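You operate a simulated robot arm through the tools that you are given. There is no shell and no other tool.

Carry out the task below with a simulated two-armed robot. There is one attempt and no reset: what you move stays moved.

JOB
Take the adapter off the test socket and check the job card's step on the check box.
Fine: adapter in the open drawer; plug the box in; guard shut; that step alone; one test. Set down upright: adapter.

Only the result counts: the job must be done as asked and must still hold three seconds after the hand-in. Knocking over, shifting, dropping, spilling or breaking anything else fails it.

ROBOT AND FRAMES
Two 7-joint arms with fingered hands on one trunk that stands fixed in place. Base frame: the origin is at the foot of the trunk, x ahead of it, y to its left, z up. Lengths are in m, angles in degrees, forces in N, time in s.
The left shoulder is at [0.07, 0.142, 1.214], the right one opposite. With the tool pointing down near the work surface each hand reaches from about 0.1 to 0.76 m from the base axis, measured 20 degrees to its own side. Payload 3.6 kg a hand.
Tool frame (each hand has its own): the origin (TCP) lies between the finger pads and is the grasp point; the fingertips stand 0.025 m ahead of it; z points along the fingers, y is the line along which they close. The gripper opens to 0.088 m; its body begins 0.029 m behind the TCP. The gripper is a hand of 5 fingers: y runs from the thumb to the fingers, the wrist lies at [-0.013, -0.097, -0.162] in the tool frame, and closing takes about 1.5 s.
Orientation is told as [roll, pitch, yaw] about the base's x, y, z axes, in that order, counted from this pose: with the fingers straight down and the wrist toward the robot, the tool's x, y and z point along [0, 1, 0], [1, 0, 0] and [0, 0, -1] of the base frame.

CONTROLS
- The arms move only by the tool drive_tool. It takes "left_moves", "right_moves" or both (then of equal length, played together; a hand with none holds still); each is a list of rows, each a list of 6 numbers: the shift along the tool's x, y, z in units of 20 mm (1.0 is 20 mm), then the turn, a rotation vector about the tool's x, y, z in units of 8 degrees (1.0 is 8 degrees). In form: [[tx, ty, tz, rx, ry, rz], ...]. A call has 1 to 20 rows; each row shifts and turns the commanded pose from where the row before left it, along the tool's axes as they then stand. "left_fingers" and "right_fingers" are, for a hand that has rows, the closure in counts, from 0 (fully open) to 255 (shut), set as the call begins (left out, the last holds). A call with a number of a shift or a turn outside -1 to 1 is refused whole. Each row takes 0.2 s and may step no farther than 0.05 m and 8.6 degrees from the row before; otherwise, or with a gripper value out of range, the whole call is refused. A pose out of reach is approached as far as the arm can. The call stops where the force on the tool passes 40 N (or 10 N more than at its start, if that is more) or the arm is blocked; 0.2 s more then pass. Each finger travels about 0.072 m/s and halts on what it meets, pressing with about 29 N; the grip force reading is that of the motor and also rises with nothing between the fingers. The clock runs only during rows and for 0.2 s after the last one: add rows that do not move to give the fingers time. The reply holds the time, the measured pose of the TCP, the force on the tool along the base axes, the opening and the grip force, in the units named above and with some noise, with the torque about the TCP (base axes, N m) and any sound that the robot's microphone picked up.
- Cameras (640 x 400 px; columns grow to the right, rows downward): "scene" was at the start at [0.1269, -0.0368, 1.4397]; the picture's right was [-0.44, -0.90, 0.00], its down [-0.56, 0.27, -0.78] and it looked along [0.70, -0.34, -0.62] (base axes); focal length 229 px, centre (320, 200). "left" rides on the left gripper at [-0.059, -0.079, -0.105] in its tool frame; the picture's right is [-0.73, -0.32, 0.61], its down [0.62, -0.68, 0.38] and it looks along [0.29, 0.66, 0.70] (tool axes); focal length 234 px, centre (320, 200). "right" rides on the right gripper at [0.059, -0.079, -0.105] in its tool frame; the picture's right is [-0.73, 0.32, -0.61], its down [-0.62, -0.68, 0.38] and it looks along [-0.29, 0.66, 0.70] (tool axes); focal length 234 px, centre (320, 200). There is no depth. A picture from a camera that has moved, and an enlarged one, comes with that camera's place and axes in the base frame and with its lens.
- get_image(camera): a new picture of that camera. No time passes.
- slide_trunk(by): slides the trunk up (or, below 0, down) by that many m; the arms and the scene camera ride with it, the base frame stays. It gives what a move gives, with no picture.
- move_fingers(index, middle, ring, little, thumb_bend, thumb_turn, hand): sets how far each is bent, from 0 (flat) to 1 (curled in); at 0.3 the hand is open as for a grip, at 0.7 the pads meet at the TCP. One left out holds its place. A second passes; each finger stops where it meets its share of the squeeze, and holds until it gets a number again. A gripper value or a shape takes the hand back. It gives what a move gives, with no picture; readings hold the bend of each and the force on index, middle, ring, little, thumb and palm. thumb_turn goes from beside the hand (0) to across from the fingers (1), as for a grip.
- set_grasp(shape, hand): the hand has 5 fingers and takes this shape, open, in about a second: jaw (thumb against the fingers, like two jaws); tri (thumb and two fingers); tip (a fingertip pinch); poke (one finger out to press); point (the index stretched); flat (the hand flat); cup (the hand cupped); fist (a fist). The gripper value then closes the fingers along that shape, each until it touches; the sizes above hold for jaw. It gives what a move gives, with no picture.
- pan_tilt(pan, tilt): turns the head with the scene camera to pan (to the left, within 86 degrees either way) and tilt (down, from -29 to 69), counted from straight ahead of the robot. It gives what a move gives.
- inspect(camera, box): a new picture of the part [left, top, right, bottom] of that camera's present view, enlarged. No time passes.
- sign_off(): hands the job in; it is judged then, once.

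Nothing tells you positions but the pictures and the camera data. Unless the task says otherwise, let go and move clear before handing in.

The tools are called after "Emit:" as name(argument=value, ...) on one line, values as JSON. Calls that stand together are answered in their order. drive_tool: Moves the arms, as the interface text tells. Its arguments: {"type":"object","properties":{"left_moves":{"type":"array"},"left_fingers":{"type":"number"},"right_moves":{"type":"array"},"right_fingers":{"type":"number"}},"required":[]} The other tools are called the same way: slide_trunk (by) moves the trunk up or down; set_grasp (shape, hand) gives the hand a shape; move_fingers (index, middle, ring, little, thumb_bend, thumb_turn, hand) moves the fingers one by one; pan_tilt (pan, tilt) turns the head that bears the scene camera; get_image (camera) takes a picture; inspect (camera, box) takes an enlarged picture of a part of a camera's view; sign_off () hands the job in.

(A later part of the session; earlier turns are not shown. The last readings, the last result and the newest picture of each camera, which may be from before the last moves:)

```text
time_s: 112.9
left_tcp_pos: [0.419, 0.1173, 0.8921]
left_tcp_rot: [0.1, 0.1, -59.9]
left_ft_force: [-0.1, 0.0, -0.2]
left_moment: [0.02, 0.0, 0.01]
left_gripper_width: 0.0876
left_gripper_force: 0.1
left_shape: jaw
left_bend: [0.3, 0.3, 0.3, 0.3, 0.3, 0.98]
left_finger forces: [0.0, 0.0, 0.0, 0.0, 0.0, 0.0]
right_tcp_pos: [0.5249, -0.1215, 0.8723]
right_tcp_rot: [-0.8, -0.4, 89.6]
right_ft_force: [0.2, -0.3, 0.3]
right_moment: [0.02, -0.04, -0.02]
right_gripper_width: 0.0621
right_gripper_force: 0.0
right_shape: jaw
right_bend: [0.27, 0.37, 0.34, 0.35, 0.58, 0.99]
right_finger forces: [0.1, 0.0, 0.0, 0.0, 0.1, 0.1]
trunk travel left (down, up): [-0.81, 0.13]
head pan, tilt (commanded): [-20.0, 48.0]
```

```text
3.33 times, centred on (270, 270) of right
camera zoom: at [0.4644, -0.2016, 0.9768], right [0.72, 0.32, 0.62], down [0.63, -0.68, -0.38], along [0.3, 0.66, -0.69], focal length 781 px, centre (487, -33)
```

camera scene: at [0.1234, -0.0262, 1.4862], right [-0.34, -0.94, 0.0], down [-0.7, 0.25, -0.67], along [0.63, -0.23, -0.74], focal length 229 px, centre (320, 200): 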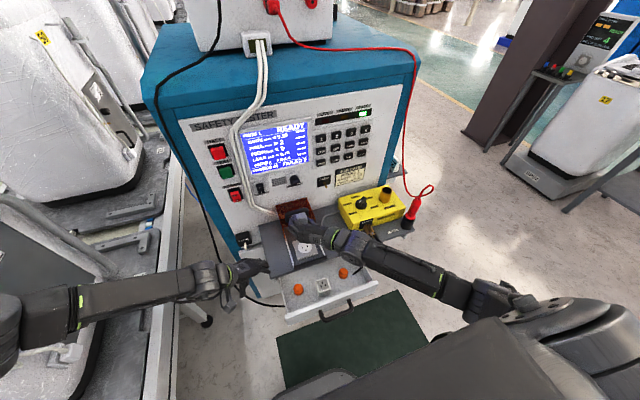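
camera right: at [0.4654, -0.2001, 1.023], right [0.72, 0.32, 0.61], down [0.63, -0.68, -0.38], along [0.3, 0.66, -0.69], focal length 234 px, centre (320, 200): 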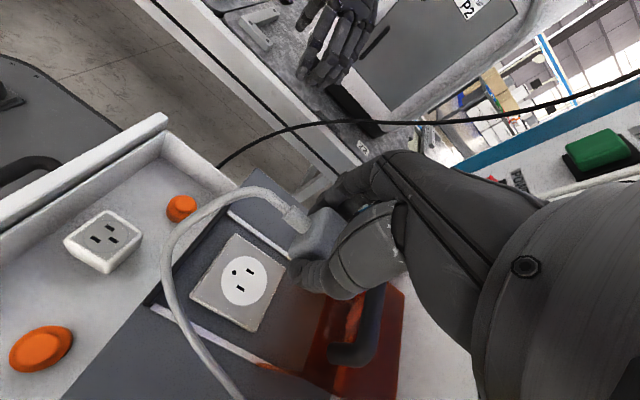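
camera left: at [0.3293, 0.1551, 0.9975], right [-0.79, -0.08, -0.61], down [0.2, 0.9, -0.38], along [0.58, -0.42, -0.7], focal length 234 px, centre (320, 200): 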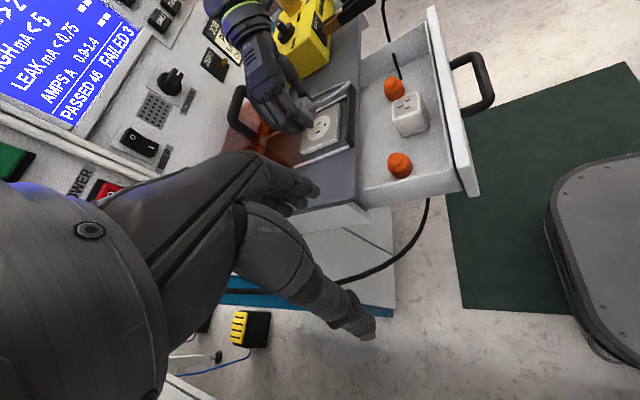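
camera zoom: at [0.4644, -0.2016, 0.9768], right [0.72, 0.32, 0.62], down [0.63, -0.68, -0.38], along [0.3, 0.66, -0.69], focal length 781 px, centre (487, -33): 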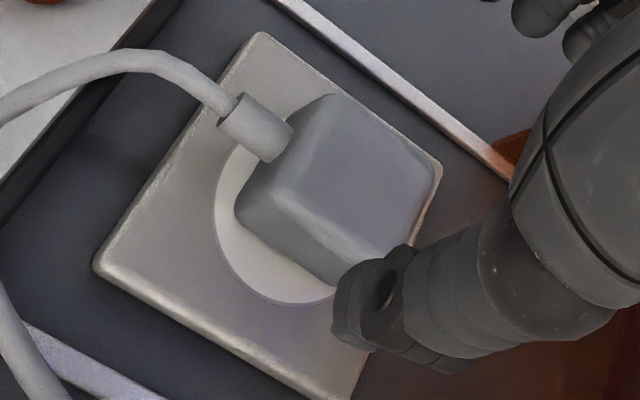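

The plug sits flat on the socket but about 2 mm too far in x and 3 mm too far in y. I'll regrip it slightly higher and correct that.

Emit:
drive_tool(right_moves=[[-0.05, 0.03, 0.86, 0, 0, 0], [0, 0, 0.86, 0, 0, 0], [0, 0, 0.86, 0, 0, 0], [0, 0, 0.8, 0, 0, 0], [0, 0, 0, 0, 0, 0]])

Emit:
drive_tool(right_moves=[[0, 0, 0, 0, 0, 0], [0, 0, 0, 0, 0, 0], [0, 0, 0, 0, 0, 0], [0, 0, 0, 0, 0, 0], [0, 0, 0, 0, 0, 0], [0, 0, 0, 0, 0, 0], [0, 0, 0, 0, 0, 0]], right_fingers=200)

Emit:
inspect(camera="scene", box=[290, 225, 334, 258])

Emit:
inspect(camera="left", box=[280, 90, 360, 150])

```text
time_s: 114.1
left_tcp_pos: [0.4181, 0.1166, 0.8938]
left_tcp_rot: [-0.1, -0.1, -60.0]
left_ft_force: [0.5, -0.1, -0.6]
left_moment: [0.03, -0.01, -0.02]
left_gripper_width: 0.0877
left_gripper_force: 0.1
left_shape: jaw
left_bend: [0.3, 0.3, 0.3, 0.3, 0.3, 0.98]
left_finger forces: [0.0, 0.0, 0.1, 0.0, 0.1, 0.0]
right_tcp_pos: [0.5293, -0.1203, 0.8055]
right_tcp_rot: [-0.9, -0.4, 89.8]
right_ft_force: [0.0, -0.2, 0.3]
right_moment: [0.04, 0.02, 0.0]
right_gripper_width: 0.062
right_gripper_force: 0.0
right_shape: jaw
right_bend: [0.27, 0.37, 0.34, 0.35, 0.58, 0.99]
right_finger forces: [0.0, 0.1, 0.0, 0.1, 0.1, 0.1]
trunk travel left (down, up): [-0.81, 0.13]
head pan, tilt (commanded): [-20.0, 48.0]
```

```text
time_s: 115.7
left_tcp_pos: [0.4195, 0.1159, 0.8924]
left_tcp_rot: [0.0, -0.1, -60.0]
left_ft_force: [0.7, -0.3, 0.1]
left_moment: [-0.01, 0.01, 0.03]
left_gripper_width: 0.0877
left_gripper_force: 0.0
left_shape: jaw
left_bend: [0.3, 0.3, 0.3, 0.3, 0.3, 0.98]
left_finger forces: [0.0, 0.0, 0.0, 0.1, 0.1, 0.0]
right_tcp_pos: [0.5281, -0.12, 0.8059]
right_tcp_rot: [-0.9, -0.4, 89.9]
right_ft_force: [0.4, 0.1, 0.0]
right_moment: [-0.04, 0.01, -0.03]
right_gripper_width: 0.0304
right_gripper_force: 28.7
right_shape: jaw
right_bend: [0.74, 0.53, 0.52, 0.55, 0.74, 1.0]
right_finger forces: [15.1, 7.6, 3.3, 0.0, 26.0, 0.0]
trunk travel left (down, up): [-0.81, 0.13]
head pan, tilt (commanded): [-20.0, 48.0]
```

```text
12.12 times, centred on (312, 242) of scene
camera zoom: at [0.1237, -0.0262, 1.4862], right [-0.34, -0.94, 0.0], down [-0.7, 0.25, -0.67], along [0.63, -0.23, -0.74], focal length 2781 px, centre (417, -303)
```

zoom: 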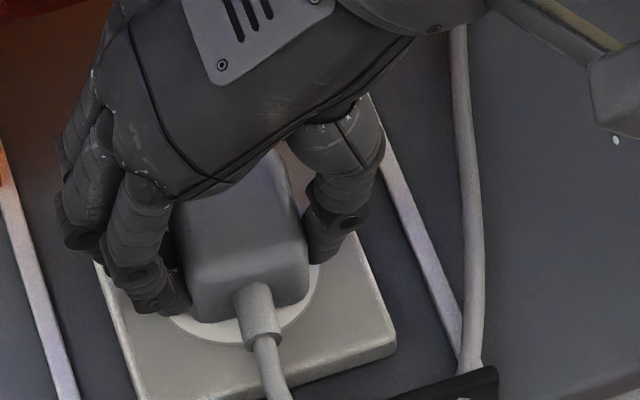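

```text
6.67 times, centred on (320, 120) of left
camera zoom: at [0.3291, 0.155, 0.9976], right [-0.79, -0.08, -0.61], down [0.2, 0.9, -0.38], along [0.58, -0.42, -0.7], focal length 1561 px, centre (320, 733)
```

zoom: 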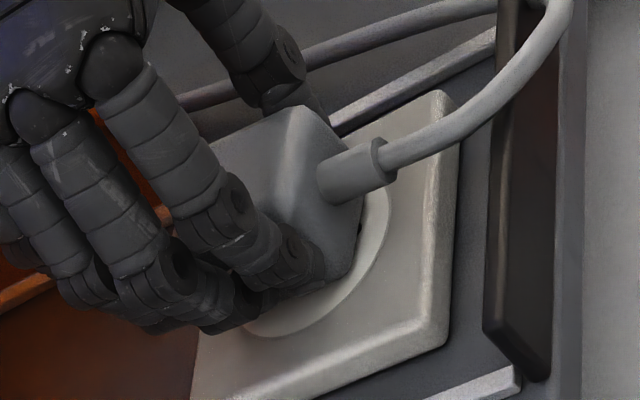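

Emit:
drive_tool(right_moves=[[0, 0, -0.1, 0, 0, 0], [0.1, 0, 0, 0, 0, 0], [0, 0, 0.1, 0, 0, 0], [0, 0, 0, 0, 0, 0]])

Emit:
inspect(camera="scene", box=[290, 225, 334, 258])

Emit:
inspect(camera="right", box=[230, 160, 370, 300])

```text
time_s: 116.7
left_tcp_pos: [0.4191, 0.1165, 0.8943]
left_tcp_rot: [0.0, 0.0, -60.0]
left_ft_force: [-0.9, 0.6, -1.1]
left_moment: [-0.01, 0.0, 0.0]
left_gripper_width: 0.0878
left_gripper_force: 0.1
left_shape: jaw
left_bend: [0.3, 0.3, 0.3, 0.3, 0.3, 0.98]
left_finger forces: [0.1, 0.1, 0.0, 0.1, 0.0, 0.0]
right_tcp_pos: [0.527, -0.1206, 0.8042]
right_tcp_rot: [-0.9, -0.5, 89.8]
right_ft_force: [-0.4, -0.8, 5.2]
right_moment: [-0.01, -0.02, 0.01]
right_gripper_width: 0.0305
right_gripper_force: 29.1
right_shape: jaw
right_bend: [0.74, 0.53, 0.52, 0.55, 0.74, 1.0]
right_finger forces: [15.0, 7.7, 3.5, 0.0, 27.1, 0.1]
trunk travel left (down, up): [-0.81, 0.13]
head pan, tilt (commanded): [-20.0, 48.0]
```

```text
12.12 times, centred on (312, 242) of scene
camera zoom: at [0.1229, -0.0262, 1.4863], right [-0.34, -0.94, 0.0], down [-0.7, 0.25, -0.67], along [0.63, -0.23, -0.74], focal length 2781 px, centre (417, -303)
```

zoom: 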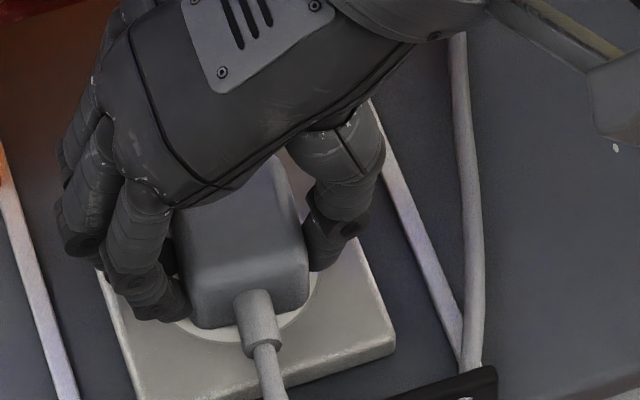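

```text
2.86 times, centred on (300, 230) of right
camera zoom: at [0.4652, -0.1998, 0.9094], right [0.72, 0.32, 0.62], down [0.63, -0.68, -0.38], along [0.3, 0.66, -0.69], focal length 669 px, centre (377, 114)
```

zoom: 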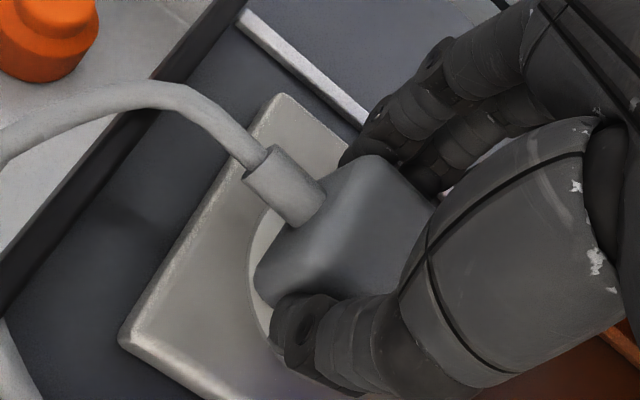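

Now centred to within about 1.5 mm. I'll press it down firmly and then release.

Emit:
drive_tool(right_moves=[[0.03, -0.03, 0.06, 0, 0, 0], [0, 0, 0.06, 0, 0, 0], [0, 0, 0, 0, 0, 0]])

```text
time_s: 117.5
left_tcp_pos: [0.4181, 0.1161, 0.8942]
left_tcp_rot: [0.1, -0.1, -59.9]
left_ft_force: [-0.5, 0.3, -0.1]
left_moment: [0.02, 0.04, 0.0]
left_gripper_width: 0.0877
left_gripper_force: 0.1
left_shape: jaw
left_bend: [0.3, 0.3, 0.3, 0.3, 0.3, 0.98]
left_finger forces: [0.0, 0.0, 0.0, 0.1, 0.0, 0.0]
right_tcp_pos: [0.5272, -0.1191, 0.8032]
right_tcp_rot: [-1.1, -0.4, 89.9]
right_ft_force: [7.2, 0.4, 22.3]
right_moment: [0.04, -0.18, 0.0]
right_gripper_width: 0.0309
right_gripper_force: 29.4
right_shape: jaw
right_bend: [0.74, 0.53, 0.51, 0.55, 0.74, 1.0]
right_finger forces: [17.0, 9.9, 4.3, 0.1, 29.9, 0.0]
trunk travel left (down, up): [-0.81, 0.13]
head pan, tilt (commanded): [-20.0, 48.0]
heard: snap
```

I heard a snap: the plug clicked into the socket. Now I'll release and withdraw.

Emit:
drive_tool(right_moves=[[0, 0, 0, 0, 0, 0], [0, 0, 0, 0, 0, 0], [0, 0, 0, 0, 0, 0], [0, 0, 0, 0, 0, 0], [0, 0, 0, 0, 0, 0], [0, 0, 0, 0, 0, 0]], right_fingers=75)

Emit:
drive_tool(right_moves=[[0, 0, -0.2, 0, 0, 0], [0, 0, -0.4, 0, 0, 0], [0, 0, -0.6, 0, 0, 0], [0, 0, -0.9, 0, 0, 0], [0, 0, -0.9, 0, 0, 0], [0, 0, -0.9, 0, 0, 0], [0, 0, -0.9, 0, 0, 0]])

Emit:
inspect(camera="scene", box=[280, 215, 344, 258])

Emit:
inspect(camera="left", box=[270, 70, 370, 160])

Emit:
inspect(camera="scene", box=[200, 110, 380, 210])

```text
time_s: 118.9
left_tcp_pos: [0.4207, 0.116, 0.8921]
left_tcp_rot: [0.0, 0.0, -59.9]
left_ft_force: [0.9, 0.0, -0.3]
left_moment: [-0.02, 0.01, -0.02]
left_gripper_width: 0.0879
left_gripper_force: 0.1
left_shape: jaw
left_bend: [0.3, 0.3, 0.3, 0.3, 0.3, 0.98]
left_finger forces: [0.1, 0.0, 0.0, 0.0, 0.1, 0.0]
right_tcp_pos: [0.5265, -0.12, 0.802]
right_tcp_rot: [-1.0, -0.4, 89.8]
right_ft_force: [-0.7, -0.7, 0.5]
right_moment: [-0.01, 0.0, 0.01]
right_gripper_width: 0.0618
right_gripper_force: 0.0
right_shape: jaw
right_bend: [0.27, 0.37, 0.34, 0.35, 0.58, 0.99]
right_finger forces: [0.1, 0.1, 0.0, 0.1, 0.2, 0.0]
trunk travel left (down, up): [-0.81, 0.13]
head pan, tilt (commanded): [-20.0, 48.0]
```

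```text
time_s: 120.5
left_tcp_pos: [0.4195, 0.1164, 0.8936]
left_tcp_rot: [0.0, -0.1, -60.0]
left_ft_force: [0.1, 0.1, -0.2]
left_moment: [0.01, 0.01, 0.0]
left_gripper_width: 0.0878
left_gripper_force: 0.1
left_shape: jaw
left_bend: [0.3, 0.3, 0.3, 0.3, 0.3, 0.98]
left_finger forces: [0.0, 0.1, 0.0, 0.0, 0.0, 0.1]
right_tcp_pos: [0.5256, -0.1207, 0.8968]
right_tcp_rot: [-0.9, -0.4, 89.8]
right_ft_force: [-0.1, 0.6, -0.1]
right_moment: [-0.01, -0.02, -0.02]
right_gripper_width: 0.062
right_gripper_force: 0.1
right_shape: jaw
right_bend: [0.27, 0.37, 0.34, 0.35, 0.58, 0.99]
right_finger forces: [0.1, 0.0, 0.0, 0.1, 0.1, 0.1]
trunk travel left (down, up): [-0.81, 0.13]
head pan, tilt (commanded): [-20.0, 48.0]
```

```text
9.30 times, centred on (312, 236) of scene
camera zoom: at [0.1235, -0.0264, 1.4862], right [-0.34, -0.94, 0.0], down [-0.7, 0.25, -0.67], along [0.63, -0.23, -0.74], focal length 2134 px, centre (394, -140)
```

zoom: 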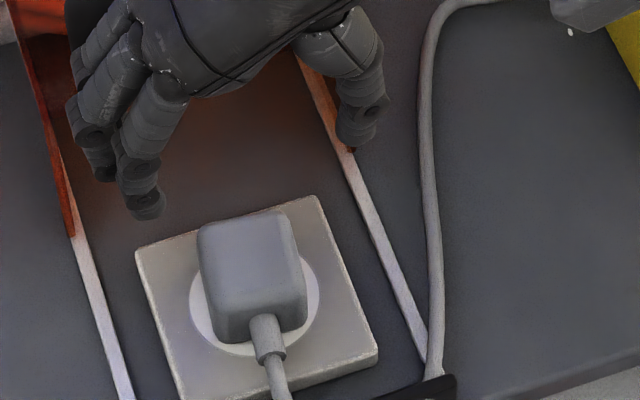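

```text
4.44 times, centred on (320, 115) of left
camera zoom: at [0.3289, 0.1549, 0.9976], right [-0.79, -0.08, -0.61], down [0.2, 0.9, -0.38], along [0.58, -0.42, -0.7], focal length 1041 px, centre (320, 578)
```

zoom: 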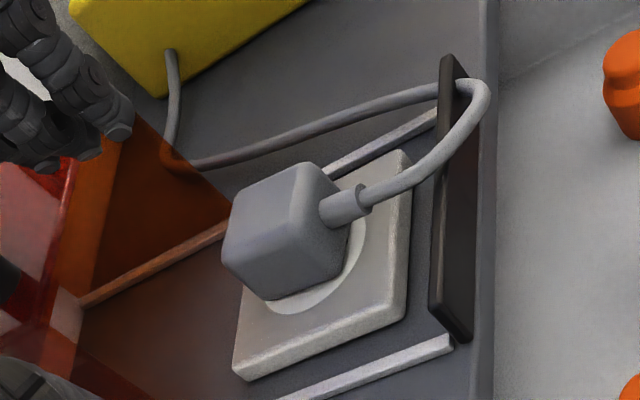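

```text
3.56 times, centred on (290, 160) of scene
camera zoom: at [0.1235, -0.0264, 1.4862], right [-0.34, -0.94, 0.0], down [-0.7, 0.25, -0.67], along [0.63, -0.23, -0.74], focal length 816 px, centre (427, 342)
```

zoom: 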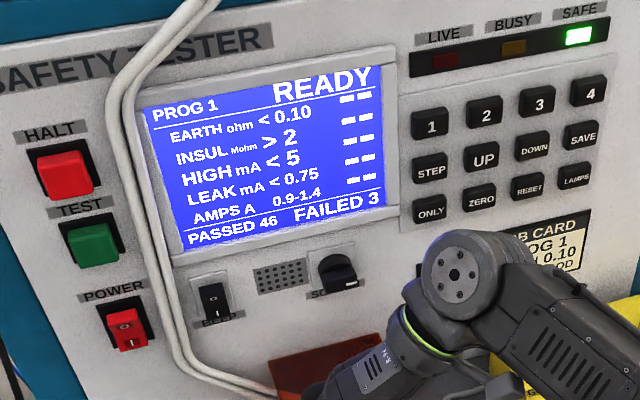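

The plug is seated and the tester still shows PROG 1 READY. Next is the guard: I'll move the right hand aside and measure the handle.

Emit:
drive_tool(right_moves=[[0.5, -0.7, -0.3, 0, 0, 0], [0.5, -0.7, -0.3, 0, 0, 0], [0.5, -0.7, -0.3, 0, 0, 0], [0.5, -0.7, -0.3, 0, 0, 0], [0.5, -0.7, -0.3, 0, 0, 0], [0.5, -0.7, -0.3, 0, 0, 0], [0.5, -0.7, -0.3, 0, 0, 0], [0.5, -0.7, -0.3, 0, 0, 0]], right_fingers=0)

Emit:
inspect(camera="scene", box=[250, 180, 350, 260])

Emit:
get_image(camera="left")

Emit:
get_image(camera="right")

```text
time_s: 122.3
left_tcp_pos: [0.4192, 0.1156, 0.893]
left_tcp_rot: [0.0, 0.0, -60.0]
left_ft_force: [-0.3, -0.6, 0.1]
left_moment: [-0.02, 0.01, 0.02]
left_gripper_width: 0.0878
left_gripper_force: 0.1
left_shape: jaw
left_bend: [0.3, 0.3, 0.3, 0.3, 0.3, 0.98]
left_finger forces: [0.0, 0.1, 0.1, 0.0, 0.1, 0.0]
right_tcp_pos: [0.4437, -0.2347, 0.9459]
right_tcp_rot: [-0.8, -0.4, 89.8]
right_ft_force: [0.4, 0.5, 0.1]
right_moment: [0.0, 0.02, -0.01]
right_gripper_width: 0.0877
right_gripper_force: 0.0
right_shape: jaw
right_bend: [0.3, 0.3, 0.3, 0.3, 0.3, 0.98]
right_finger forces: [0.1, 0.0, 0.0, 0.1, 0.1, 0.0]
trunk travel left (down, up): [-0.81, 0.13]
head pan, tilt (commanded): [-20.0, 48.0]
```

```text
5.00 times, centred on (300, 220) of scene
camera zoom: at [0.123, -0.0267, 1.4862], right [-0.34, -0.94, 0.0], down [-0.7, 0.25, -0.67], along [0.63, -0.23, -0.74], focal length 1147 px, centre (420, 100)
```

zoom: 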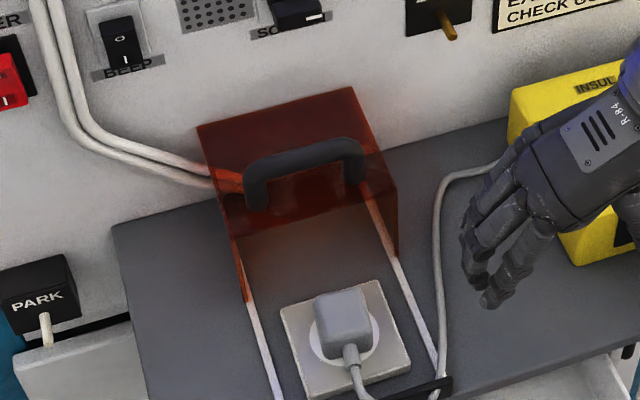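

```text
taken
camera left: at [0.3286, 0.1546, 0.9978], right [-0.79, -0.08, -0.61], down [0.2, 0.9, -0.38], along [0.58, -0.42, -0.7], focal length 234 px, centre (320, 200)
```

left: 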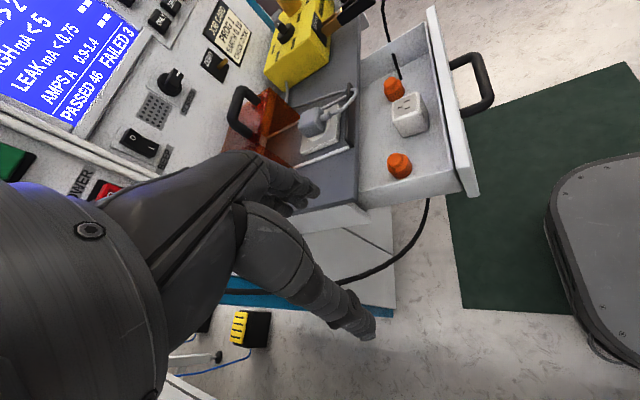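

```text
taken
camera right: at [0.3816, -0.3144, 1.0498], right [0.72, 0.32, 0.62], down [0.63, -0.68, -0.38], along [0.3, 0.66, -0.69], focal length 234 px, centre (320, 200)
```

right: 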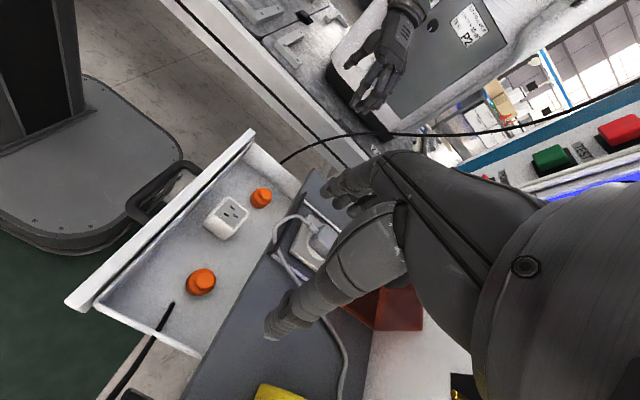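

Emit:
inspect(camera="left", box=[215, 70, 315, 160])

Emit:
inspect(camera="scene", box=[284, 195, 340, 240])

```text
4.44 times, centred on (265, 115) of left
camera zoom: at [0.3286, 0.1546, 0.9978], right [-0.79, -0.08, -0.61], down [0.2, 0.9, -0.38], along [0.58, -0.42, -0.7], focal length 1041 px, centre (564, 578)
```

zoom: 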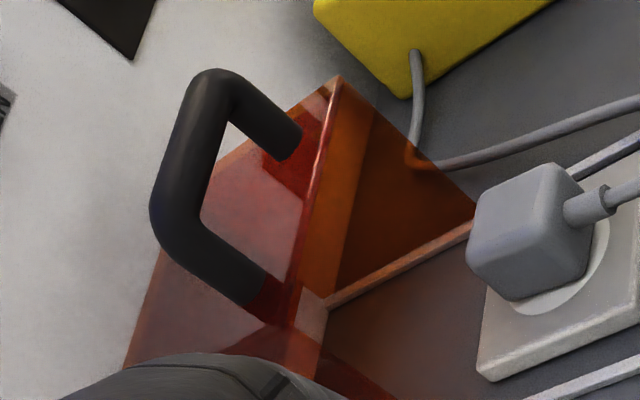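

```text
8.89 times, centred on (312, 218) of scene
camera zoom: at [0.123, -0.0267, 1.4862], right [-0.34, -0.94, 0.0], down [-0.7, 0.25, -0.67], along [0.63, -0.23, -0.74], focal length 2039 px, centre (391, 44)
```

zoom: 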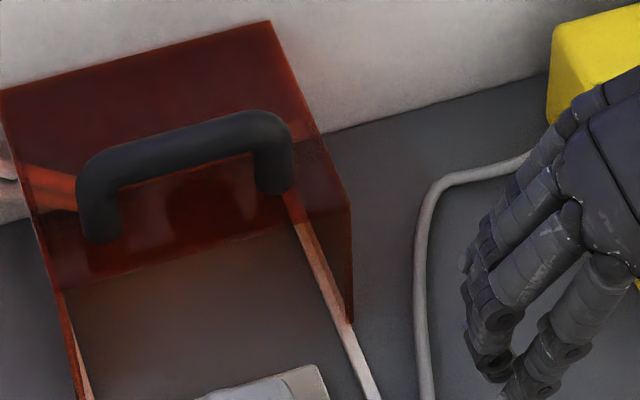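

The handle bar runs along y from about -0.086 to -0.155 at x 0.607, z 0.885, on the guard top (z 0.85). I'll turn the right hand to yaw 0 and then pitch it 30° forward so the fingers can hook behind the bar without nearing the panel knobs.

Emit:
drive_tool(right_moves=[[0, 0, 0, 0, 0, 0.9375], [0, 0, 0, 0, 0, 0.9375], [0, 0, 0, 0, 0, 0.9375], [0, 0, 0, 0, 0, 0.9375], [0, 0, 0, 0, 0, 0.9375], [0, 0, 0, 0, 0, 0.9375], [0, 0, 0, 0, 0, 0.9375], [0, 0, 0, 0, 0, 0.9375], [0, 0, 0, 0, 0, 0.9375], [0, 0, 0, 0, 0, 0.9375], [0, 0, 0, 0, 0, 0.9375], [0, 0, 0, 0, 0, 0.9375]])

Emit:
get_image(camera="scene")

```text
time_s: 124.9
left_tcp_pos: [0.4189, 0.1172, 0.8938]
left_tcp_rot: [0.0, 0.1, -59.9]
left_ft_force: [-0.1, -0.1, -0.3]
left_moment: [-0.02, 0.03, 0.02]
left_gripper_width: 0.0879
left_gripper_force: 0.1
left_shape: jaw
left_bend: [0.3, 0.3, 0.3, 0.3, 0.3, 0.98]
left_finger forces: [0.1, 0.0, 0.1, 0.1, 0.1, 0.0]
right_tcp_pos: [0.4437, -0.2323, 0.944]
right_tcp_rot: [0.4, -0.9, -0.3]
right_ft_force: [-0.1, -0.5, 0.4]
right_moment: [0.01, 0.01, 0.0]
right_gripper_width: 0.0877
right_gripper_force: 0.1
right_shape: jaw
right_bend: [0.3, 0.3, 0.3, 0.3, 0.3, 0.98]
right_finger forces: [0.0, 0.1, 0.0, 0.0, 0.0, 0.1]
trunk travel left (down, up): [-0.81, 0.13]
head pan, tilt (commanded): [-20.0, 48.0]
```

```text
taken
camera scene: at [0.1236, -0.0256, 1.4862], right [-0.34, -0.94, 0.0], down [-0.7, 0.25, -0.67], along [0.63, -0.23, -0.74], focal length 229 px, centre (320, 200)
```

scene: 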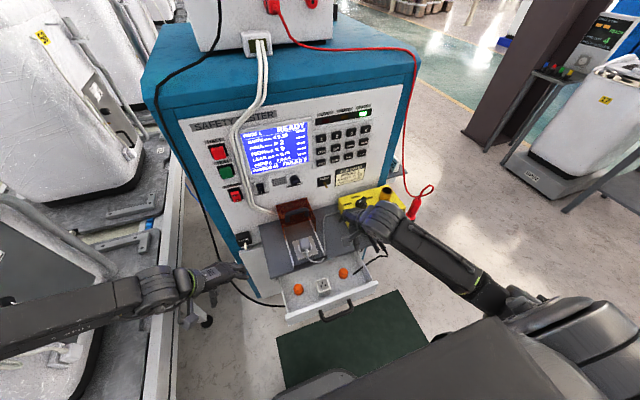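

Emit:
drive_tool(right_moves=[[0.95, 0.667, -0.3, 0, 0, 0], [0.95, 0.667, -0.3, 0, 0, 0], [0.95, 0.667, -0.3, 0, 0, 0], [0.95, 0.667, -0.3, 0, 0, 0], [0.95, 0.667, -0.3, 0, 0, 0], [0.95, 0.667, -0.3, 0, 0, 0], [0.8, 0, 0, -0.9375, 0, 0], [0, 0, 0, -0.9375, 0, 0], [0, 0, 0, -0.9375, 0, 0], [0, 0, 0, -0.9375, 0, 0]])

Emit:
get_image(camera="scene")

Emit:
get_image(camera="left")

Emit:
get_image(camera="right")

```text
time_s: 127.1
left_tcp_pos: [0.4175, 0.1167, 0.8936]
left_tcp_rot: [0.0, 0.0, -60.0]
left_ft_force: [0.0, 0.2, -0.9]
left_moment: [0.03, -0.03, 0.03]
left_gripper_width: 0.0879
left_gripper_force: 0.2
left_shape: jaw
left_bend: [0.3, 0.3, 0.3, 0.3, 0.3, 0.98]
left_finger forces: [0.0, 0.0, 0.0, 0.0, 0.0, 0.0]
right_tcp_pos: [0.5239, -0.1048, 0.9816]
right_tcp_rot: [0.4, -31.0, -0.5]
right_ft_force: [1.2, -0.2, -0.1]
right_moment: [0.03, 0.0, 0.01]
right_gripper_width: 0.0878
right_gripper_force: 0.0
right_shape: jaw
right_bend: [0.3, 0.3, 0.3, 0.3, 0.3, 0.98]
right_finger forces: [0.0, 0.0, 0.0, 0.1, 0.0, 0.0]
trunk travel left (down, up): [-0.81, 0.13]
head pan, tilt (commanded): [-20.0, 48.0]
```

```text
taken
camera scene: at [0.1227, -0.0261, 1.4863], right [-0.34, -0.94, 0.0], down [-0.7, 0.25, -0.67], along [0.63, -0.23, -0.74], focal length 229 px, centre (320, 200)
```

scene: 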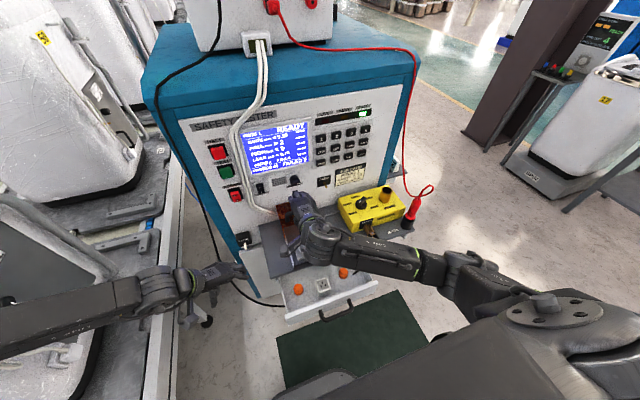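

```text
taken
camera left: at [0.3285, 0.1551, 0.9978], right [-0.79, -0.08, -0.61], down [0.2, 0.9, -0.38], along [0.58, -0.42, -0.7], focal length 234 px, centre (320, 200)
```

left: 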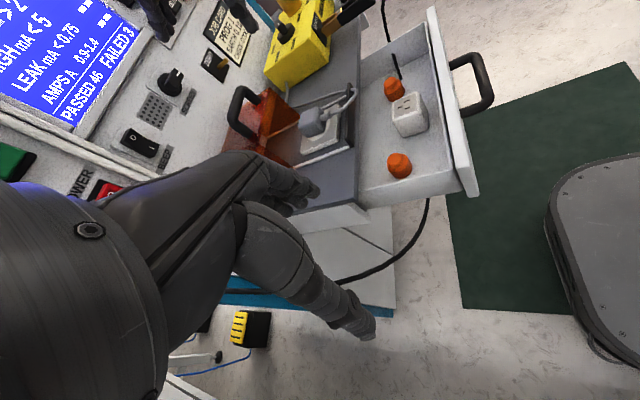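

```text
taken
camera right: at [0.4012, -0.0451, 1.0332], right [-0.04, -0.73, 0.68], down [-0.39, -0.62, -0.68], along [0.92, -0.29, -0.26], focal length 234 px, centre (320, 200)
```

right: 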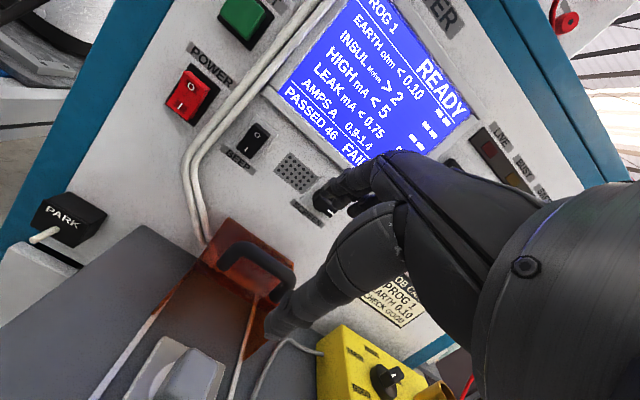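

Emit:
drive_tool(right_moves=[[0, 0, 0, 0, 0, 0], [0, 0, 0, 0, 0, 0], [0.025, 0.568, 0.949, 0, 0, 0], [0.025, 0.568, 0.949, 0, 0, 0], [0.025, 0.568, 0.949, 0, 0, 0], [0.025, 0.568, 0.949, 0, 0, 0]], right_fingers=105)

Emit:
inspect(camera="scene", box=[250, 160, 370, 250])

Emit:
inspect(camera="left", box=[130, 20, 330, 160])

Emit:
get_image(camera="right")

```text
time_s: 128.5
left_tcp_pos: [0.4204, 0.1169, 0.8922]
left_tcp_rot: [-0.1, 0.0, -60.0]
left_ft_force: [0.6, 0.1, -0.4]
left_moment: [0.0, 0.02, 0.01]
left_gripper_width: 0.0879
left_gripper_force: 0.0
left_shape: jaw
left_bend: [0.3, 0.3, 0.3, 0.3, 0.3, 0.98]
left_finger forces: [0.0, 0.0, 0.1, 0.0, 0.0, 0.1]
right_tcp_pos: [0.6025, -0.101, 0.94]
right_tcp_rot: [0.4, -30.8, -0.5]
right_ft_force: [-0.1, 0.0, -0.3]
right_moment: [0.02, 0.01, 0.0]
right_gripper_width: 0.0521
right_gripper_force: 0.1
right_shape: jaw
right_bend: [0.29, 0.41, 0.37, 0.45, 0.65, 1.0]
right_finger forces: [0.0, 0.0, 0.1, 0.0, 0.1, 0.1]
trunk travel left (down, up): [-0.81, 0.13]
head pan, tilt (commanded): [-20.0, 48.0]
```

```text
4.44 times, centred on (310, 205) of scene
camera zoom: at [0.1244, -0.0255, 1.4861], right [-0.34, -0.94, 0.0], down [-0.7, 0.25, -0.67], along [0.63, -0.23, -0.74], focal length 1020 px, centre (364, 178)
```

zoom: 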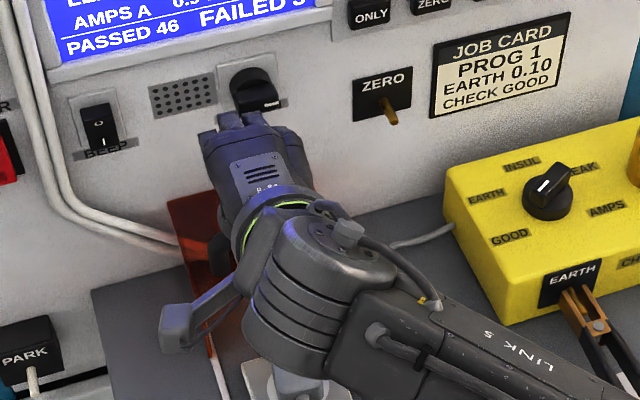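

```text
2.86 times, centred on (230, 90) of left
camera zoom: at [0.3295, 0.1554, 0.9973], right [-0.79, -0.08, -0.61], down [0.2, 0.9, -0.38], along [0.58, -0.42, -0.7], focal length 669 px, centre (577, 514)
```

zoom: 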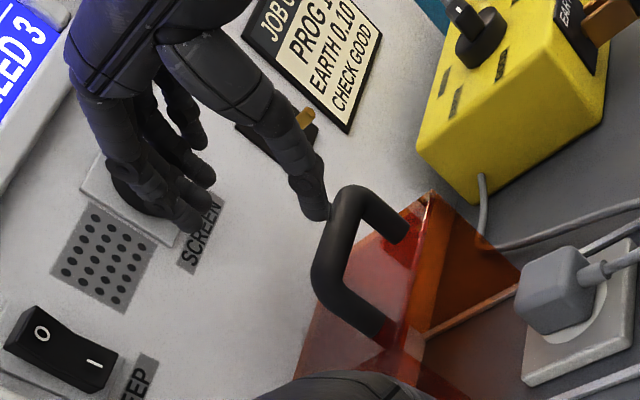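

```text
taken
camera right: at [0.4803, -0.0425, 0.9912], right [-0.04, -0.73, 0.68], down [-0.39, -0.62, -0.68], along [0.92, -0.29, -0.26], focal length 234 px, centre (320, 200)
```

right: 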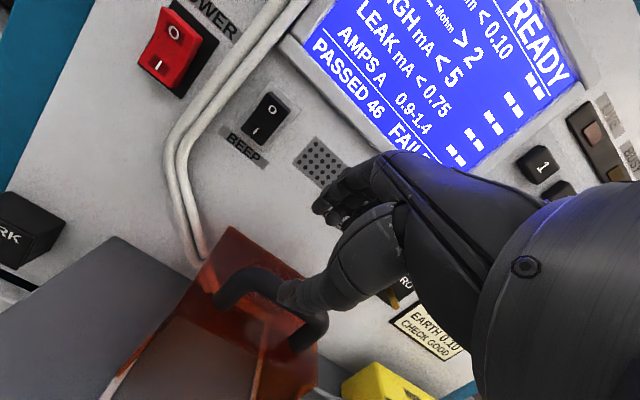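

The thumb would come down just in front of the bar and the fingers behind it. I'll shift back 6 mm for margin and descend.

Emit:
drive_tool(right_moves=[[0, -0.257, -0.155, 0, 0, 0], [0, -0.447, 0.743, 0, 0, 0], [0, -0.447, 0.743, 0, 0, 0]])

Emit:
inspect(camera="left", box=[170, 40, 330, 160])

Emit:
get_image(camera="right")

```text
time_s: 129.3
left_tcp_pos: [0.4194, 0.117, 0.8932]
left_tcp_rot: [0.0, 0.0, -60.0]
left_ft_force: [1.1, -0.8, 0.0]
left_moment: [0.01, 0.02, 0.01]
left_gripper_width: 0.0877
left_gripper_force: 0.3
left_shape: jaw
left_bend: [0.3, 0.3, 0.3, 0.3, 0.3, 0.98]
left_finger forces: [0.0, 0.0, 0.0, 0.1, 0.0, 0.0]
right_tcp_pos: [0.5958, -0.1006, 0.9061]
right_tcp_rot: [0.5, -30.9, -0.5]
right_ft_force: [0.6, 0.4, -0.3]
right_moment: [-0.01, -0.03, 0.0]
right_gripper_width: 0.0522
right_gripper_force: 0.1
right_shape: jaw
right_bend: [0.29, 0.41, 0.37, 0.45, 0.65, 1.0]
right_finger forces: [0.0, 0.0, 0.1, 0.0, 0.0, 0.1]
trunk travel left (down, up): [-0.81, 0.13]
head pan, tilt (commanded): [-20.0, 48.0]
```

```text
3.33 times, centred on (250, 100) of left
camera zoom: at [0.3289, 0.1551, 0.9977], right [-0.79, -0.08, -0.61], down [0.2, 0.9, -0.38], along [0.58, -0.42, -0.7], focal length 781 px, centre (553, 533)
```

zoom: 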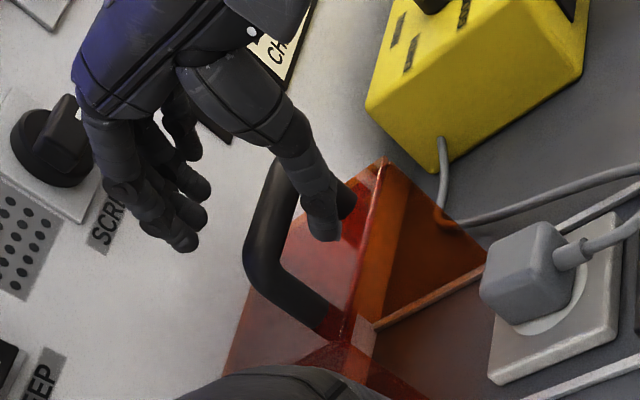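

```text
taken
camera right: at [0.4741, -0.0421, 0.957], right [-0.04, -0.73, 0.68], down [-0.39, -0.62, -0.68], along [0.92, -0.29, -0.26], focal length 234 px, centre (320, 200)
```

right: 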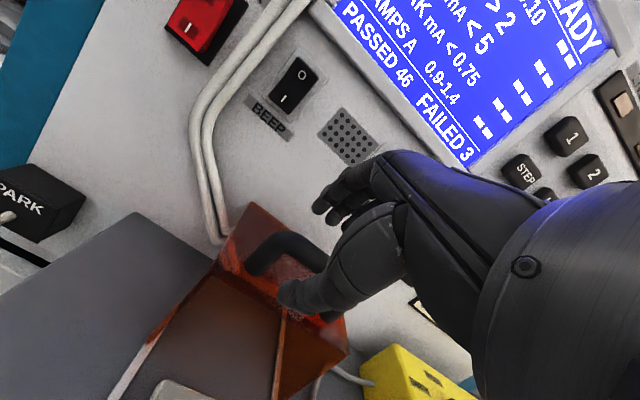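

Emit:
drive_tool(right_moves=[[0, -0.25, 0.4, 0, 0, 0], [0, -0.25, 0.4, 0, 0, 0]])

Emit:
inspect(camera="left", box=[170, 40, 330, 160])

Emit:
inspect(camera="right", box=[200, 160, 400, 360])

```text
time_s: 129.9
left_tcp_pos: [0.4191, 0.116, 0.8933]
left_tcp_rot: [0.0, 0.0, -60.0]
left_ft_force: [-0.2, 0.2, 0.6]
left_moment: [-0.03, 0.01, 0.03]
left_gripper_width: 0.0874
left_gripper_force: 0.1
left_shape: jaw
left_bend: [0.3, 0.3, 0.3, 0.3, 0.3, 0.98]
left_finger forces: [0.0, 0.0, 0.0, 0.1, 0.1, 0.1]
right_tcp_pos: [0.5953, -0.1011, 0.8863]
right_tcp_rot: [0.4, -30.8, -0.6]
right_ft_force: [0.1, -0.8, 0.0]
right_moment: [0.03, 0.0, 0.01]
right_gripper_width: 0.052
right_gripper_force: 0.1
right_shape: jaw
right_bend: [0.29, 0.41, 0.37, 0.45, 0.65, 1.0]
right_finger forces: [0.0, 0.1, 0.0, 0.0, 0.1, 0.0]
trunk travel left (down, up): [-0.81, 0.13]
head pan, tilt (commanded): [-20.0, 48.0]
```

```text
3.33 times, centred on (250, 100) of left
camera zoom: at [0.3289, 0.1551, 0.9976], right [-0.79, -0.08, -0.61], down [0.2, 0.9, -0.38], along [0.58, -0.42, -0.7], focal length 781 px, centre (553, 533)
```

zoom: 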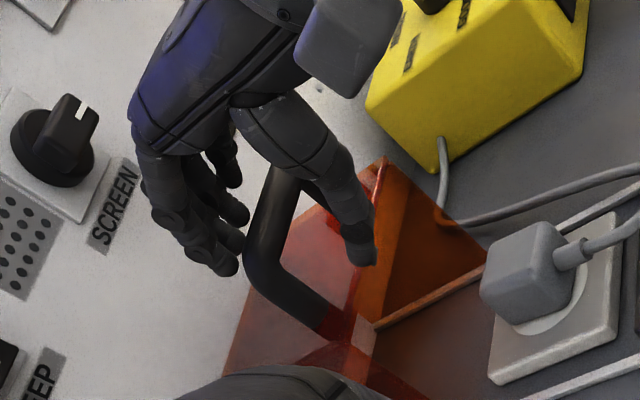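

```text
2.00 times, centred on (300, 260) of right
camera zoom: at [0.4731, -0.0431, 0.9375], right [-0.04, -0.73, 0.68], down [-0.39, -0.62, -0.68], along [0.92, -0.29, -0.26], focal length 468 px, centre (360, 80)
```

zoom: 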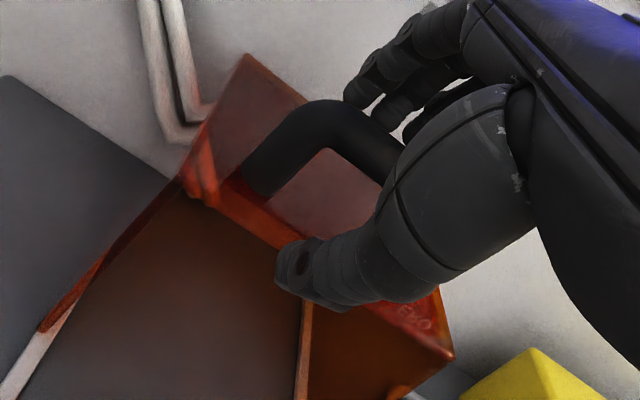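

The fingers are behind the bar and the thumb is in front of the guard edge. I'll curl only the four fingers around the bar and pull.

Emit:
move_fingers(hand="right", index=0.65, middle=0.65, ring=0.65, little=0.65)

Emit:
inspect(camera="left", box=[170, 40, 330, 160])

Emit:
inspect(camera="right", box=[200, 160, 400, 360])

```text
time_s: 130.9
left_tcp_pos: [0.4179, 0.118, 0.8934]
left_tcp_rot: [-0.1, 0.0, -60.0]
left_ft_force: [0.1, 0.0, 0.1]
left_moment: [0.0, -0.05, -0.01]
left_gripper_width: 0.0879
left_gripper_force: 0.0
left_shape: jaw
left_bend: [0.3, 0.3, 0.3, 0.3, 0.3, 0.98]
left_finger forces: [0.0, 0.0, 0.0, 0.1, 0.0, 0.1]
right_tcp_pos: [0.5936, -0.1017, 0.8879]
right_tcp_rot: [0.5, -30.9, -0.5]
right_ft_force: [2.8, -0.2, 6.4]
right_moment: [-0.12, -0.13, 0.02]
right_gripper_width: 0.0319
right_gripper_force: 3.3
right_shape: fingers
right_bend: [0.63, 0.65, 0.63, 0.63, 0.65, 1.0]
right_finger forces: [1.3, 0.1, 1.0, 3.5, 0.0, 0.1]
trunk travel left (down, up): [-0.81, 0.13]
head pan, tilt (commanded): [-20.0, 48.0]
```

```text
3.33 times, centred on (250, 100) of left
camera zoom: at [0.3288, 0.155, 0.9977], right [-0.79, -0.08, -0.61], down [0.2, 0.9, -0.38], along [0.58, -0.42, -0.7], focal length 781 px, centre (553, 533)
```

zoom: 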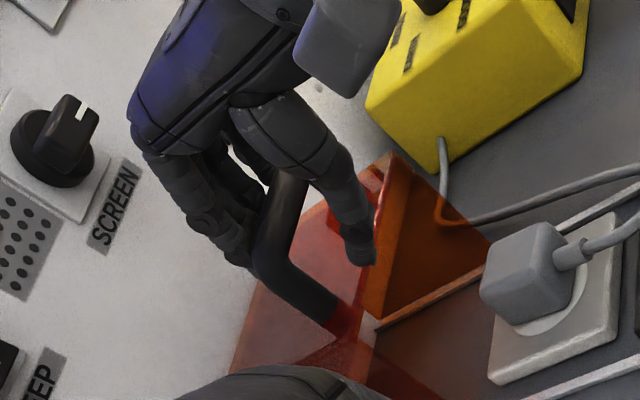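

```text
2.00 times, centred on (300, 260) of right
camera zoom: at [0.473, -0.0431, 0.9378], right [-0.04, -0.73, 0.68], down [-0.39, -0.62, -0.68], along [0.92, -0.29, -0.26], focal length 468 px, centre (360, 80)
```

zoom: 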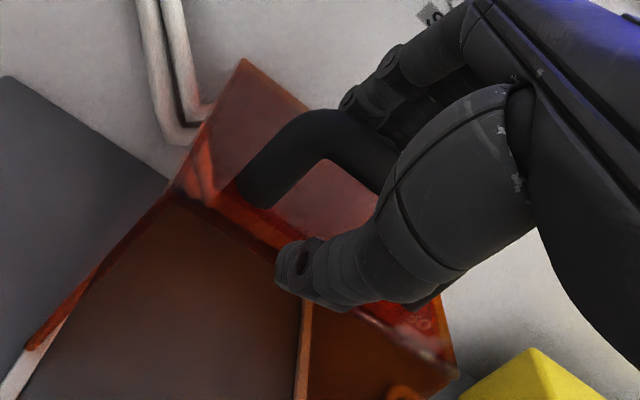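

Emit:
drive_tool(right_moves=[[0, -0.43, -0.258, 0, 0, 0], [0, -0.514, -0.309, 0, 0, 0], [0, -0.514, -0.309, 0, 0, 0]])

Emit:
inspect(camera="left", box=[170, 40, 370, 190])

Emit:
inspect(camera="scene", box=[250, 160, 370, 260])

```text
time_s: 131.7
left_tcp_pos: [0.4175, 0.1167, 0.8942]
left_tcp_rot: [0.1, 0.1, -60.0]
left_ft_force: [0.1, -0.4, 0.4]
left_moment: [0.01, 0.0, -0.01]
left_gripper_width: 0.0878
left_gripper_force: 0.1
left_shape: jaw
left_bend: [0.3, 0.3, 0.3, 0.3, 0.3, 0.98]
left_finger forces: [0.0, 0.0, 0.1, 0.1, 0.1, 0.1]
right_tcp_pos: [0.5595, -0.1017, 0.8866]
right_tcp_rot: [0.3, -30.9, -0.5]
right_ft_force: [0.9, -1.5, 1.1]
right_moment: [-0.03, -0.02, 0.03]
right_gripper_width: 0.0297
right_gripper_force: 1.2
right_shape: fingers
right_bend: [0.64, 0.65, 0.65, 0.64, 0.65, 1.0]
right_finger forces: [0.1, 0.0, 0.1, 1.4, 0.1, 0.1]
trunk travel left (down, up): [-0.81, 0.13]
head pan, tilt (commanded): [-20.0, 48.0]
```

```text
2.67 times, centred on (270, 115) of left
camera zoom: at [0.3286, 0.1551, 0.9977], right [-0.79, -0.08, -0.61], down [0.2, 0.9, -0.38], along [0.58, -0.42, -0.7], focal length 624 px, centre (453, 427)
```

zoom: 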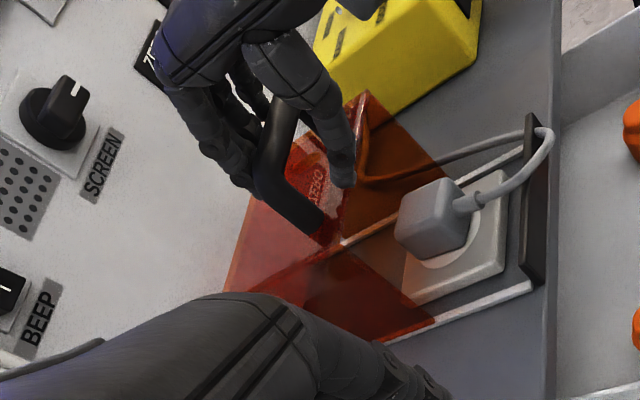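

```text
4.00 times, centred on (310, 210) of scene
camera zoom: at [0.123, -0.0261, 1.4862], right [-0.34, -0.94, 0.0], down [-0.7, 0.25, -0.67], along [0.63, -0.23, -0.74], focal length 918 px, centre (360, 160)
```

zoom: 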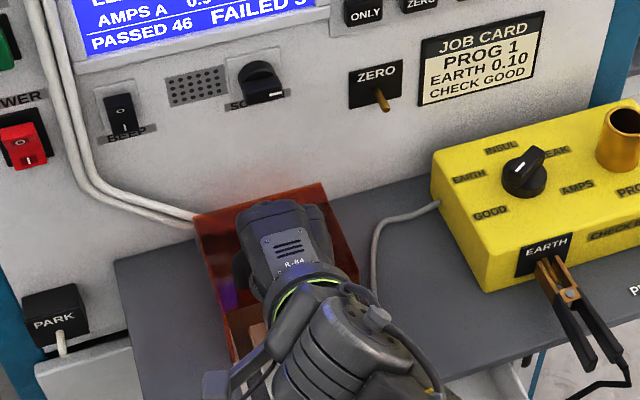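

Emit:
drive_tool(right_moves=[[0, -0.514, -0.309, 0, 0, 0], [0, -0.514, -0.309, 0, 0, 0], [0, -0.514, -0.309, 0, 0, 0], [0, -0.514, -0.309, 0, 0, 0]])

Emit:
inspect(camera="left", box=[170, 40, 370, 190])

Emit:
inspect(camera="scene", box=[250, 170, 370, 270])

```text
time_s: 132.7
left_tcp_pos: [0.4193, 0.1171, 0.894]
left_tcp_rot: [-0.1, 0.1, -60.0]
left_ft_force: [-0.4, 0.2, -0.1]
left_moment: [-0.01, 0.02, 0.05]
left_gripper_width: 0.0878
left_gripper_force: 0.0
left_shape: jaw
left_bend: [0.3, 0.3, 0.3, 0.3, 0.3, 0.98]
left_finger forces: [0.0, 0.1, 0.1, 0.0, 0.0, 0.1]
right_tcp_pos: [0.5117, -0.1017, 0.8868]
right_tcp_rot: [0.5, -30.9, -0.5]
right_ft_force: [1.8, 1.2, 1.0]
right_moment: [-0.02, -0.03, 0.03]
right_gripper_width: 0.0294
right_gripper_force: 0.9
right_shape: fingers
right_bend: [0.65, 0.65, 0.65, 0.64, 0.65, 1.0]
right_finger forces: [0.1, 0.0, 0.1, 1.4, 0.2, 0.0]
trunk travel left (down, up): [-0.81, 0.13]
head pan, tilt (commanded): [-20.0, 48.0]
```

```text
2.67 times, centred on (270, 115) of left
camera zoom: at [0.3285, 0.1552, 0.9978], right [-0.79, -0.08, -0.61], down [0.2, 0.9, -0.38], along [0.58, -0.42, -0.7], focal length 624 px, centre (453, 427)
```

zoom: 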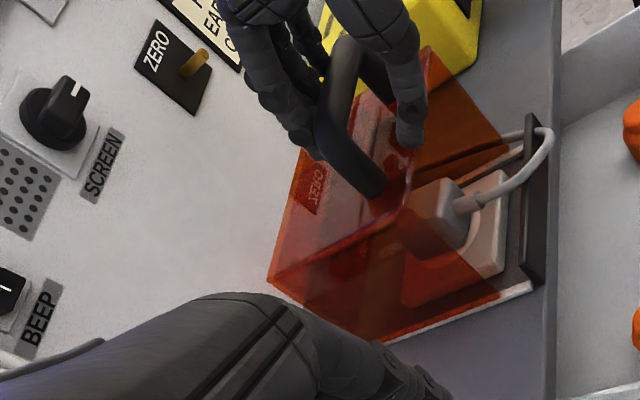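

```text
4.00 times, centred on (310, 220) of scene
camera zoom: at [0.1228, -0.0259, 1.4863], right [-0.34, -0.94, 0.0], down [-0.7, 0.25, -0.67], along [0.63, -0.23, -0.74], focal length 918 px, centre (360, 120)
```

zoom: 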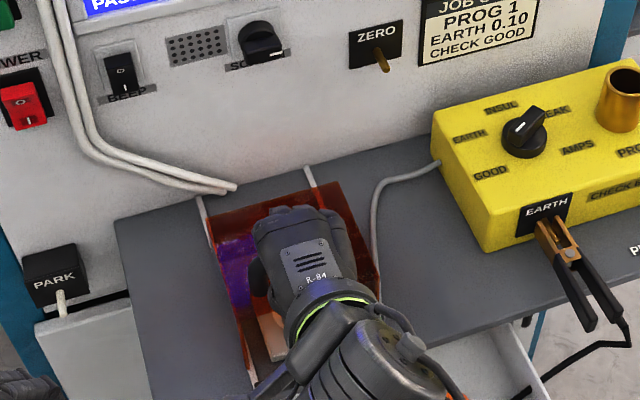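

Emit:
drive_tool(right_moves=[[0, -0.257, -0.155, 0, 0, 0], [0, -0.257, -0.155, 0, 0, 0], [0, -0.257, -0.155, 0, 0, 0], [0, -0.257, -0.155, 0, 0, 0]])

Emit:
inspect(camera="left", box=[220, 40, 380, 160])

```text
time_s: 133.7
left_tcp_pos: [0.4212, 0.1171, 0.8921]
left_tcp_rot: [-0.1, 0.0, -60.1]
left_ft_force: [0.1, 0.0, 1.0]
left_moment: [-0.01, 0.0, 0.01]
left_gripper_width: 0.088
left_gripper_force: 0.0
left_shape: jaw
left_bend: [0.3, 0.3, 0.3, 0.3, 0.3, 0.98]
left_finger forces: [0.1, 0.0, 0.0, 0.0, 0.1, 0.0]
right_tcp_pos: [0.4898, -0.1023, 0.8858]
right_tcp_rot: [0.5, -30.8, -0.5]
right_ft_force: [8.2, 0.6, 1.5]
right_moment: [-0.02, -0.04, 0.19]
right_gripper_width: 0.0322
right_gripper_force: 4.2
right_shape: fingers
right_bend: [0.62, 0.64, 0.63, 0.62, 0.65, 1.0]
right_finger forces: [2.4, 0.6, 1.9, 3.7, 0.0, 0.1]
trunk travel left (down, up): [-0.81, 0.13]
head pan, tilt (commanded): [-20.0, 48.0]
```

```text
3.33 times, centred on (300, 100) of left
camera zoom: at [0.3307, 0.1554, 0.997], right [-0.79, -0.08, -0.61], down [0.2, 0.9, -0.38], along [0.58, -0.42, -0.7], focal length 781 px, centre (387, 533)
```

zoom: 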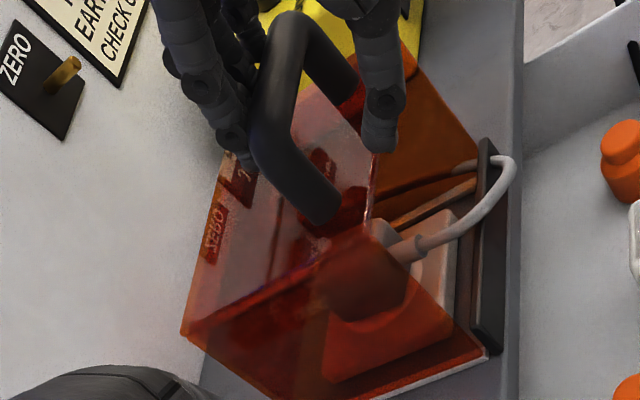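

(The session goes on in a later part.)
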